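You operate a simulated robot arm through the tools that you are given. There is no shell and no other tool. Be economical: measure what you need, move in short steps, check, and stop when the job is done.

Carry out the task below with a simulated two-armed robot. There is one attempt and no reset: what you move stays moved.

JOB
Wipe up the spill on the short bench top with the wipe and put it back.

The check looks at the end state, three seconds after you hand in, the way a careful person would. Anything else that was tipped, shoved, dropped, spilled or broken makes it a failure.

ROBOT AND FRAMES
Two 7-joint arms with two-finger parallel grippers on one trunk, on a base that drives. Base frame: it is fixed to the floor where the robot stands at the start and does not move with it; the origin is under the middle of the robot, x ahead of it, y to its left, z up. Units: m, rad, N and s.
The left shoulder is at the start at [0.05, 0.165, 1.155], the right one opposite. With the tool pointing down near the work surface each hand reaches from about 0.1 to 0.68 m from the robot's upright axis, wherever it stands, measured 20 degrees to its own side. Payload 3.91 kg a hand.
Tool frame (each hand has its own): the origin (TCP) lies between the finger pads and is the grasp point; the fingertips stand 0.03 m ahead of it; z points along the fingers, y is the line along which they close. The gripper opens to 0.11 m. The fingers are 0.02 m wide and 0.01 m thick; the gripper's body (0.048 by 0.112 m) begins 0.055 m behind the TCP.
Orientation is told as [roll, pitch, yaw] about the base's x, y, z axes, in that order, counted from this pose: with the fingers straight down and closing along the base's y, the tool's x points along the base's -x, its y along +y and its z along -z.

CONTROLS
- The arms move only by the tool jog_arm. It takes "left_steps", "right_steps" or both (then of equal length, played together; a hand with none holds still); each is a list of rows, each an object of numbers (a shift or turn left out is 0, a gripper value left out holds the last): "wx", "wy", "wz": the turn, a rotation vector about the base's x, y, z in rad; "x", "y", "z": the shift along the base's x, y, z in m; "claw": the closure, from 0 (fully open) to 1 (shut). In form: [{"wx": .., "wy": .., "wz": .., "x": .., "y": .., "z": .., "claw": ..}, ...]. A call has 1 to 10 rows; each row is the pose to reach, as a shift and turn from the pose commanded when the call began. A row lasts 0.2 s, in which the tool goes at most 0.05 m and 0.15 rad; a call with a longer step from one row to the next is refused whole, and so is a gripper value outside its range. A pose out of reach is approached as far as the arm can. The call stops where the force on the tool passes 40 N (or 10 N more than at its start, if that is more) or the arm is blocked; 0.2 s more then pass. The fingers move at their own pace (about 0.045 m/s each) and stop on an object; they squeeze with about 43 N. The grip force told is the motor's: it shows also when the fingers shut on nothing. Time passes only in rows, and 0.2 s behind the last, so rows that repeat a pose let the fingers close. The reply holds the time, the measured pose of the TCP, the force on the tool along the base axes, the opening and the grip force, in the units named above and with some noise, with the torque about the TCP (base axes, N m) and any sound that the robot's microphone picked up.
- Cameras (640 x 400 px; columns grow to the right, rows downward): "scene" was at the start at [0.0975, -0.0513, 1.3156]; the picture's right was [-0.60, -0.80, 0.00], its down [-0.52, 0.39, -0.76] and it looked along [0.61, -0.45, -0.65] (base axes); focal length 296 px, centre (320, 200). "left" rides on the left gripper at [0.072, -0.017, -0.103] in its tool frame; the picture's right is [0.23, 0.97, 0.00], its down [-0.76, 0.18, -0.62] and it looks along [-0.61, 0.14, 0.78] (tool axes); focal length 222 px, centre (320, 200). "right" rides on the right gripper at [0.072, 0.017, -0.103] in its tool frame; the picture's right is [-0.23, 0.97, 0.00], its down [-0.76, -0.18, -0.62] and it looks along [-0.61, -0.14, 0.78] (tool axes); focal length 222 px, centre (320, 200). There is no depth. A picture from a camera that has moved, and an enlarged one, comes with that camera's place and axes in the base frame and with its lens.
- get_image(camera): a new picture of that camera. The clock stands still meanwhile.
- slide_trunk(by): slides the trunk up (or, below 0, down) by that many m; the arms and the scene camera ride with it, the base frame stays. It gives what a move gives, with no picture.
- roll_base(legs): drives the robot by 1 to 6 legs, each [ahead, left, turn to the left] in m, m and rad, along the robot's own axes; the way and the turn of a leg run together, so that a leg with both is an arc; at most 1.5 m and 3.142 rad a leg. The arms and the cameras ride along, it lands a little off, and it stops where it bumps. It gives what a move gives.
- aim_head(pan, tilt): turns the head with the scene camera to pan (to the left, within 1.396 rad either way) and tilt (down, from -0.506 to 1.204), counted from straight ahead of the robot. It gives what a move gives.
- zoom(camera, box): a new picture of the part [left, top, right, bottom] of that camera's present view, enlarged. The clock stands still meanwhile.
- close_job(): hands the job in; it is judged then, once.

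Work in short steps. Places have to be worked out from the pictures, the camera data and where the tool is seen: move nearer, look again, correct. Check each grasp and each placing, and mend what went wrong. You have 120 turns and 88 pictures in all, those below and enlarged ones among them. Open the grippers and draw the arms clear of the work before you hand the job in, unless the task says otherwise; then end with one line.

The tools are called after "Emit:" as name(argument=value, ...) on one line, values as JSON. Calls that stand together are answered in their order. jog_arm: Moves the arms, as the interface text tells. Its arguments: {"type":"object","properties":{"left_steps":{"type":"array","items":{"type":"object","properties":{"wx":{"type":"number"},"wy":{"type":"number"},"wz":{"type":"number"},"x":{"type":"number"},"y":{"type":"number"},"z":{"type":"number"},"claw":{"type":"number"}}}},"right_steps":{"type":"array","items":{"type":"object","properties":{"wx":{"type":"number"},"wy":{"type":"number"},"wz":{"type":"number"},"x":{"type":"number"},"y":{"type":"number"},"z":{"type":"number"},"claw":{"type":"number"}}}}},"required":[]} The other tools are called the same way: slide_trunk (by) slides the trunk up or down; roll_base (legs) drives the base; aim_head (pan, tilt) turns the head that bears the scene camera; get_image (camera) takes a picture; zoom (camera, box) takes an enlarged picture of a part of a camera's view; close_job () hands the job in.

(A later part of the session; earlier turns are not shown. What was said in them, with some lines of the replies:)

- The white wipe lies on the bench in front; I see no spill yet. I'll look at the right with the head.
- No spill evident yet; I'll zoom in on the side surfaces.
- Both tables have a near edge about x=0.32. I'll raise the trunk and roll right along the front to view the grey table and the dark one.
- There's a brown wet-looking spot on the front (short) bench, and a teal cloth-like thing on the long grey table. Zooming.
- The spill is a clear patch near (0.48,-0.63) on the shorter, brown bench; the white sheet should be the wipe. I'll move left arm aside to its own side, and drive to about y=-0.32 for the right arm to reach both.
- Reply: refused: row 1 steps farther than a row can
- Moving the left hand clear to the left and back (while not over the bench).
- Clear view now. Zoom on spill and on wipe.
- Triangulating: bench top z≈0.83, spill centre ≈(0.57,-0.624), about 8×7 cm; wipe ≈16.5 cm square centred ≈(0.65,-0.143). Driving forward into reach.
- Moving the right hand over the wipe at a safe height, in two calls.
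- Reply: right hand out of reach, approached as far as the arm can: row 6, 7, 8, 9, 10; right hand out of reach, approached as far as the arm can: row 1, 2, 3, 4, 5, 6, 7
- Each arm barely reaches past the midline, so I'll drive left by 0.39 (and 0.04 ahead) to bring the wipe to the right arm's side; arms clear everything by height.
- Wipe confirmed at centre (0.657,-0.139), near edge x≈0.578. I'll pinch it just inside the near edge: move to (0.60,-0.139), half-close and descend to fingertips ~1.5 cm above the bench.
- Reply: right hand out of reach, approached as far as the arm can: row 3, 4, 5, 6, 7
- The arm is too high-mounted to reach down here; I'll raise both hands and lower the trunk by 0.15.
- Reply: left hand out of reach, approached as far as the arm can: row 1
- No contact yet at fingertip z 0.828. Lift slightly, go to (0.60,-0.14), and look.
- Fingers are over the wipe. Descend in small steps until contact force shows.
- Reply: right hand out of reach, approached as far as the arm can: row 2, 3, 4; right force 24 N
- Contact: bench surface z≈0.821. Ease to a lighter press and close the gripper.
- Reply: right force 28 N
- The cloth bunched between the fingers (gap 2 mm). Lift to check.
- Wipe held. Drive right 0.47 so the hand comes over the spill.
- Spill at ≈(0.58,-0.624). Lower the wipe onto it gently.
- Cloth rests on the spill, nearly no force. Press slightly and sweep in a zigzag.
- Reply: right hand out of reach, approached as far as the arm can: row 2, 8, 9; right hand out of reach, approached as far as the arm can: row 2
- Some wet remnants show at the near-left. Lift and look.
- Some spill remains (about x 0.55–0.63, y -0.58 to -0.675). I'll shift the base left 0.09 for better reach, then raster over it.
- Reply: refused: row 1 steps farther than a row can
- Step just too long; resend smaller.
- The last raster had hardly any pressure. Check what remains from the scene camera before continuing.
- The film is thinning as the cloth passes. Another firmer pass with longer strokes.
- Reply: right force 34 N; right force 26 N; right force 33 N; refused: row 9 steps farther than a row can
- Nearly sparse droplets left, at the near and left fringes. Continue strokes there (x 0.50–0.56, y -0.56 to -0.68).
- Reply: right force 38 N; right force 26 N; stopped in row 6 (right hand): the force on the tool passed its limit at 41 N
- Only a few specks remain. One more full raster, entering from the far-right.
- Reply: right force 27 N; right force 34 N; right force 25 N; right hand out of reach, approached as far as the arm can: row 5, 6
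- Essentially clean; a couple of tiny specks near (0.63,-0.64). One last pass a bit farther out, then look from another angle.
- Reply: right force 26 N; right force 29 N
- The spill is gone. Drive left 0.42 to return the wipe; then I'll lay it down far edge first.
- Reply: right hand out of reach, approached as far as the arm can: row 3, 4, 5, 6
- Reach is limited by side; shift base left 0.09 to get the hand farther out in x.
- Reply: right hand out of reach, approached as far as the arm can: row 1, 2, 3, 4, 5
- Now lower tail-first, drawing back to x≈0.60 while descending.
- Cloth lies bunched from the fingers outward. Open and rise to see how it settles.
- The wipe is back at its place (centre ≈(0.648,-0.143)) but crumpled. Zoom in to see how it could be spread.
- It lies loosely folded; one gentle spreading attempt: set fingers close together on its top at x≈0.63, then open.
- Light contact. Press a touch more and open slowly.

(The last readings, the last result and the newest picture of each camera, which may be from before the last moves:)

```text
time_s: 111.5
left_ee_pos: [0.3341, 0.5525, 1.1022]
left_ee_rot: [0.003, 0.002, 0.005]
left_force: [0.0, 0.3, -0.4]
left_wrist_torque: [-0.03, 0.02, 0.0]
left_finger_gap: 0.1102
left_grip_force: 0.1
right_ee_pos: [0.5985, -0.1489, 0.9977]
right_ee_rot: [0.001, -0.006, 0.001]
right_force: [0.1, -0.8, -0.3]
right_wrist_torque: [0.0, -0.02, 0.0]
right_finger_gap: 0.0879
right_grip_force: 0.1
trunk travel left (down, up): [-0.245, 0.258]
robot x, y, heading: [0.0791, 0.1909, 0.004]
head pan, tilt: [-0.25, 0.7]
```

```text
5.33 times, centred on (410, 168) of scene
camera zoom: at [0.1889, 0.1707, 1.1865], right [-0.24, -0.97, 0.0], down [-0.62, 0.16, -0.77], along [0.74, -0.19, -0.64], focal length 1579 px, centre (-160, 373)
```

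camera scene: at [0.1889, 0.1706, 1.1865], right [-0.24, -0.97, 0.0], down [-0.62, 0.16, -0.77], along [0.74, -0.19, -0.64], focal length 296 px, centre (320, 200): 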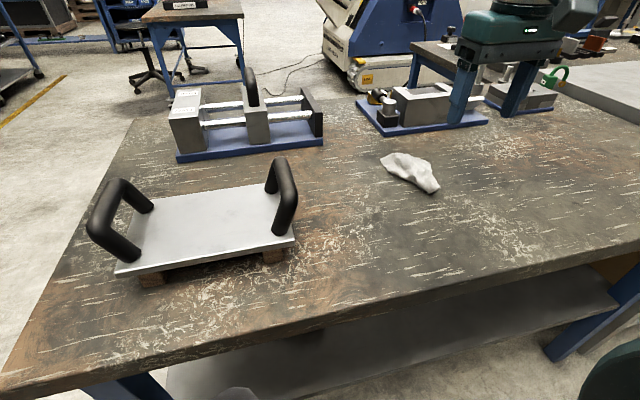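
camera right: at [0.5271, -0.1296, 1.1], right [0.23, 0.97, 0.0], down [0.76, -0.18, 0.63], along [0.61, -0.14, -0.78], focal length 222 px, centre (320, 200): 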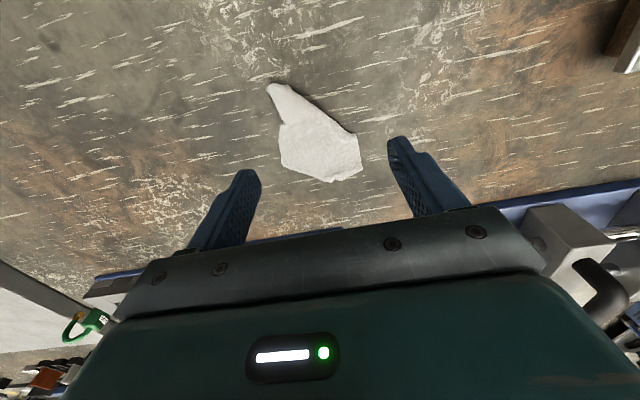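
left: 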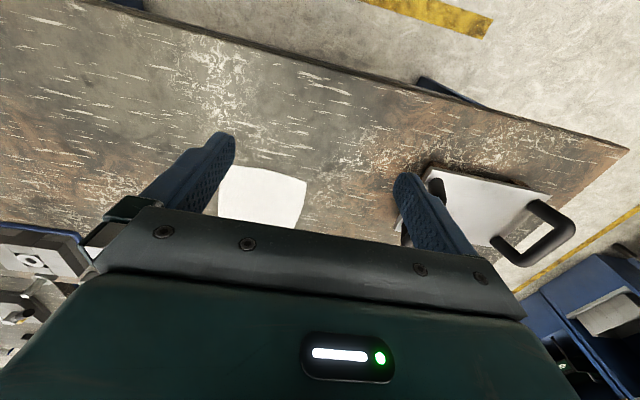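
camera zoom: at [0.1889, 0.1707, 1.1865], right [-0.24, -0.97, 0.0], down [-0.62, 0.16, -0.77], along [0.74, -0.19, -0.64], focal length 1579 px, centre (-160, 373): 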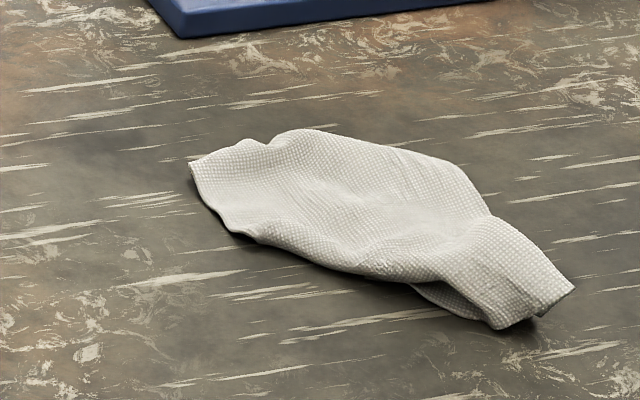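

Flatter now and within the original footprint, a bit to the right. One more nudge: press near its left side and drag left 5 cm to centre and spread it.

Emit:
jog_arm(right_steps=[{"x": 0.03, "y": 0.01, "claw": 0.8}, {"x": 0.06, "y": 0.01, "z": -0.03}, {"x": 0.065, "y": 0.01, "z": -0.07}, {"x": 0.065, "y": 0.01, "z": -0.11}, {"x": 0.065, "y": 0.01, "z": -0.135}, {"x": 0.065, "y": 0.01, "z": -0.145}, {"x": 0.065, "y": 0.035, "z": -0.146}, {"x": 0.06, "y": 0.06, "z": -0.146}, {"x": 0.06, "y": 0.06, "z": -0.11}, {"x": 0.03, "y": 0.06, "z": -0.08}])

Emit:
jog_arm(right_steps=[{"z": 0.05}, {"z": 0.1}, {"z": 0.1, "x": -0.04}, {"z": 0.1, "x": -0.08}])

Emit:
zoom(camera="scene", box=[350, 130, 470, 205])

Emit:
get_image(camera="right")

```text
time_s: 113.7
left_ee_pos: [0.3351, 0.5535, 1.1009]
left_ee_rot: [0.003, -0.001, 0.004]
left_force: [-0.1, 0.6, -0.5]
left_wrist_torque: [0.0, -0.03, -0.01]
left_finger_gap: 0.1098
left_grip_force: 0.1
right_ee_pos: [0.6288, -0.0868, 0.9182]
right_ee_rot: [0.001, -0.005, -0.001]
right_force: [-0.5, -0.6, -0.6]
right_wrist_torque: [-0.04, -0.02, 0.0]
right_finger_gap: 0.022
right_grip_force: 0.1
right hand out of reach, approached as far as the arm can: row 7, 8
trunk travel left (down, up): [-0.245, 0.258]
robot x, y, heading: [0.0761, 0.1926, 0.006]
head pan, tilt: [-0.25, 0.7]
```

```text
time_s: 114.7
left_ee_pos: [0.3347, 0.5529, 1.1014]
left_ee_rot: [0.001, 0.0, 0.003]
left_force: [0.5, -0.7, -0.3]
left_wrist_torque: [0.0, 0.02, 0.02]
left_finger_gap: 0.1099
left_grip_force: 0.0
right_ee_pos: [0.5488, -0.0883, 1.0193]
right_ee_rot: [0.0, -0.005, 0.001]
right_force: [0.4, -0.2, 0.2]
right_wrist_torque: [0.02, -0.02, 0.0]
right_finger_gap: 0.0219
right_grip_force: 0.0
trunk travel left (down, up): [-0.245, 0.258]
robot x, y, heading: [0.0773, 0.1921, 0.003]
head pan, tilt: [-0.25, 0.7]
```

```text
5.33 times, centred on (410, 168) of scene
camera zoom: at [0.189, 0.1705, 1.1865], right [-0.24, -0.97, 0.0], down [-0.62, 0.16, -0.77], along [0.74, -0.19, -0.64], focal length 1579 px, centre (-160, 373)
```

zoom: 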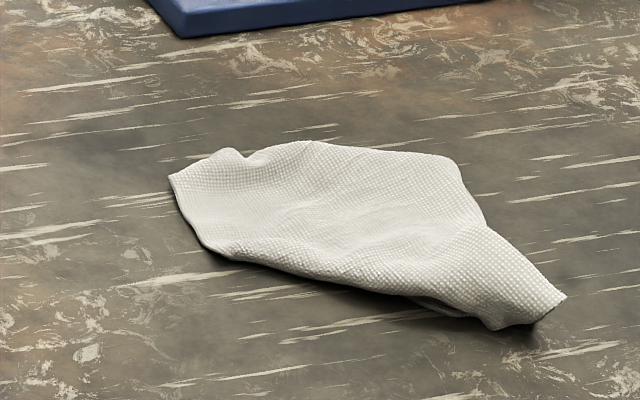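

```text
33 pictures are left
camera right: at [0.4776, -0.0708, 1.1213], right [0.23, 0.97, 0.0], down [0.76, -0.18, 0.63], along [0.61, -0.14, -0.78], focal length 222 px, centre (320, 200)
```

right: 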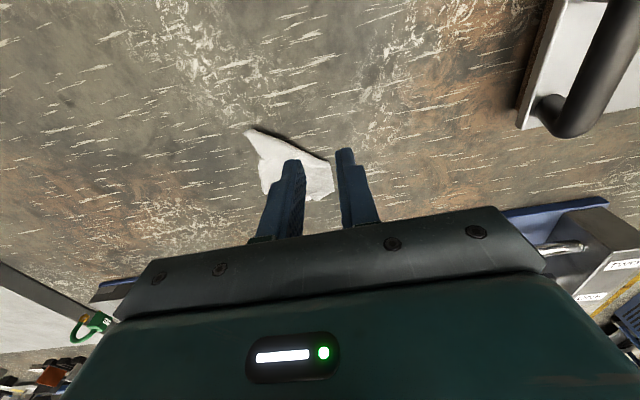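

The wipe lies fairly flat in its original spot. Open the gripper, back away, and do a final check of the bench.

Emit:
jog_arm(right_steps=[{"z": 0.03, "x": -0.03, "claw": 0}, {"z": 0.05, "x": -0.07, "claw": 0}, {"z": 0.05, "x": -0.1, "claw": 0}, {"z": 0.05, "x": -0.1, "claw": 0}])

Emit:
roll_base(legs=[[-0.33, 0, 0], [0, -0.55, 0]])

Emit:
slide_trunk(by=0.2)

Emit:
aim_head(pan=0.1, tilt=0.6)

Emit:
get_image(camera="scene")

Emit:
zoom(camera="scene", box=[340, 160, 520, 272])

```text
time_s: 115.7
left_ee_pos: [0.3353, 0.5529, 1.1023]
left_ee_rot: [0.001, -0.001, 0.002]
left_force: [0.1, 0.7, 0.4]
left_wrist_torque: [0.0, 0.01, 0.02]
left_finger_gap: 0.1103
left_grip_force: 0.1
right_ee_pos: [0.4501, -0.0887, 1.068]
right_ee_rot: [0.001, -0.009, -0.001]
right_force: [-0.6, -1.0, -0.1]
right_wrist_torque: [-0.01, -0.04, 0.02]
right_finger_gap: 0.1099
right_grip_force: 0.6
trunk travel left (down, up): [-0.245, 0.258]
robot x, y, heading: [0.0795, 0.192, 0.006]
head pan, tilt: [-0.25, 0.7]
```

```text
time_s: 122.8
left_ee_pos: [0.007, 0.0021, 1.1016]
left_ee_rot: [0.001, -0.002, -0.005]
left_force: [1.4, 0.0, 0.0]
left_wrist_torque: [-0.01, -0.02, -0.03]
left_finger_gap: 0.11
left_grip_force: 0.0
right_ee_pos: [0.1171, -0.6396, 1.0676]
right_ee_rot: [0.0, -0.006, -0.005]
right_force: [0.5, -0.2, 0.1]
right_wrist_torque: [0.02, -0.02, 0.0]
right_finger_gap: 0.1099
right_grip_force: 0.1
trunk travel left (down, up): [-0.245, 0.258]
robot x, y, heading: [-0.255, -0.357, -0.007]
head pan, tilt: [-0.25, 0.7]
```

```text
time_s: 125.0
left_ee_pos: [0.0063, 0.0027, 1.3012]
left_ee_rot: [0.001, -0.001, -0.003]
left_force: [-0.5, -0.2, 0.5]
left_wrist_torque: [0.01, 0.02, -0.01]
left_finger_gap: 0.1101
left_grip_force: 0.0
right_ee_pos: [0.119, -0.64, 1.2665]
right_ee_rot: [-0.001, -0.009, -0.005]
right_force: [-0.3, 0.1, 1.0]
right_wrist_torque: [0.0, -0.02, 0.01]
right_finger_gap: 0.1102
right_grip_force: 0.0
trunk travel left (down, up): [-0.445, 0.058]
robot x, y, heading: [-0.2538, -0.3519, -0.005]
head pan, tilt: [-0.25, 0.7]
```

```text
time_s: 125.8
left_ee_pos: [0.0078, 0.0022, 1.302]
left_ee_rot: [0.002, -0.001, -0.004]
left_force: [0.5, -0.5, -0.2]
left_wrist_torque: [0.02, -0.01, 0.02]
left_finger_gap: 0.11
left_grip_force: 0.0
right_ee_pos: [0.1177, -0.6406, 1.2677]
right_ee_rot: [0.0, -0.008, -0.007]
right_force: [-0.2, -0.1, -0.3]
right_wrist_torque: [-0.01, 0.02, -0.01]
right_finger_gap: 0.11
right_grip_force: 0.1
trunk travel left (down, up): [-0.445, 0.058]
robot x, y, heading: [-0.2545, -0.3552, -0.002]
head pan, tilt: [0.099, 0.6]
```

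```text
32 pictures are left
camera scene: at [-0.1352, -0.3494, 1.3951], right [0.09, -1.0, 0.0], down [-0.56, -0.05, -0.82], along [0.82, 0.08, -0.57], focal length 296 px, centre (320, 200)
```

scene: 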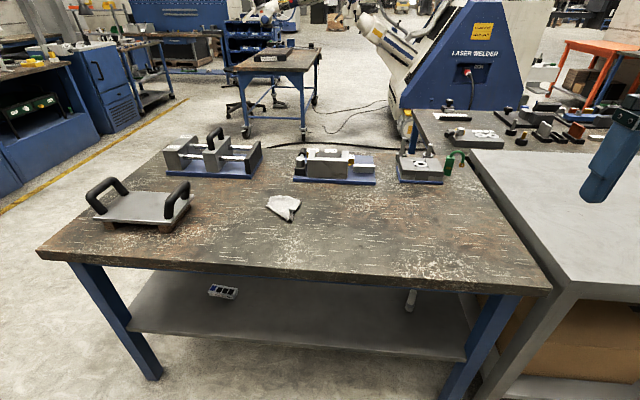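

```text
3.56 times, centred on (430, 216) of scene
camera zoom: at [-0.1352, -0.3494, 1.3951], right [0.09, -1.0, 0.0], down [-0.56, -0.05, -0.82], along [0.82, 0.08, -0.57], focal length 1053 px, centre (-71, 143)
```

zoom: 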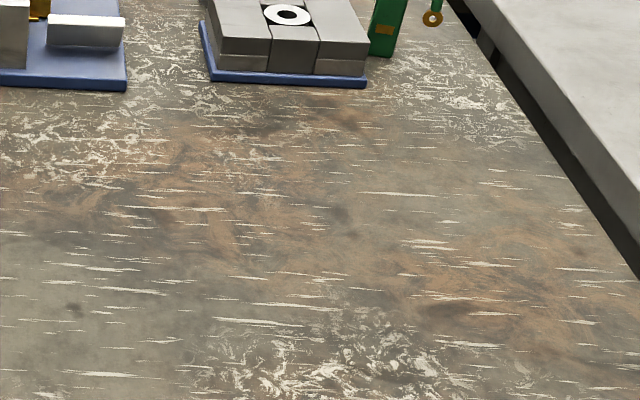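

The spill is gone, the wipe is back at ≈(0.64,-0.16), everything else stands undisturbed, and both hands are open and clear. Handing in.

Emit:
close_job()

```text
The job is handed in.
```

I wiped up the spill and put the wipe back within about 2 cm of where it was, but it lies partly folded rather than flat; nothing else on the bench looked disturbed in the last picture.
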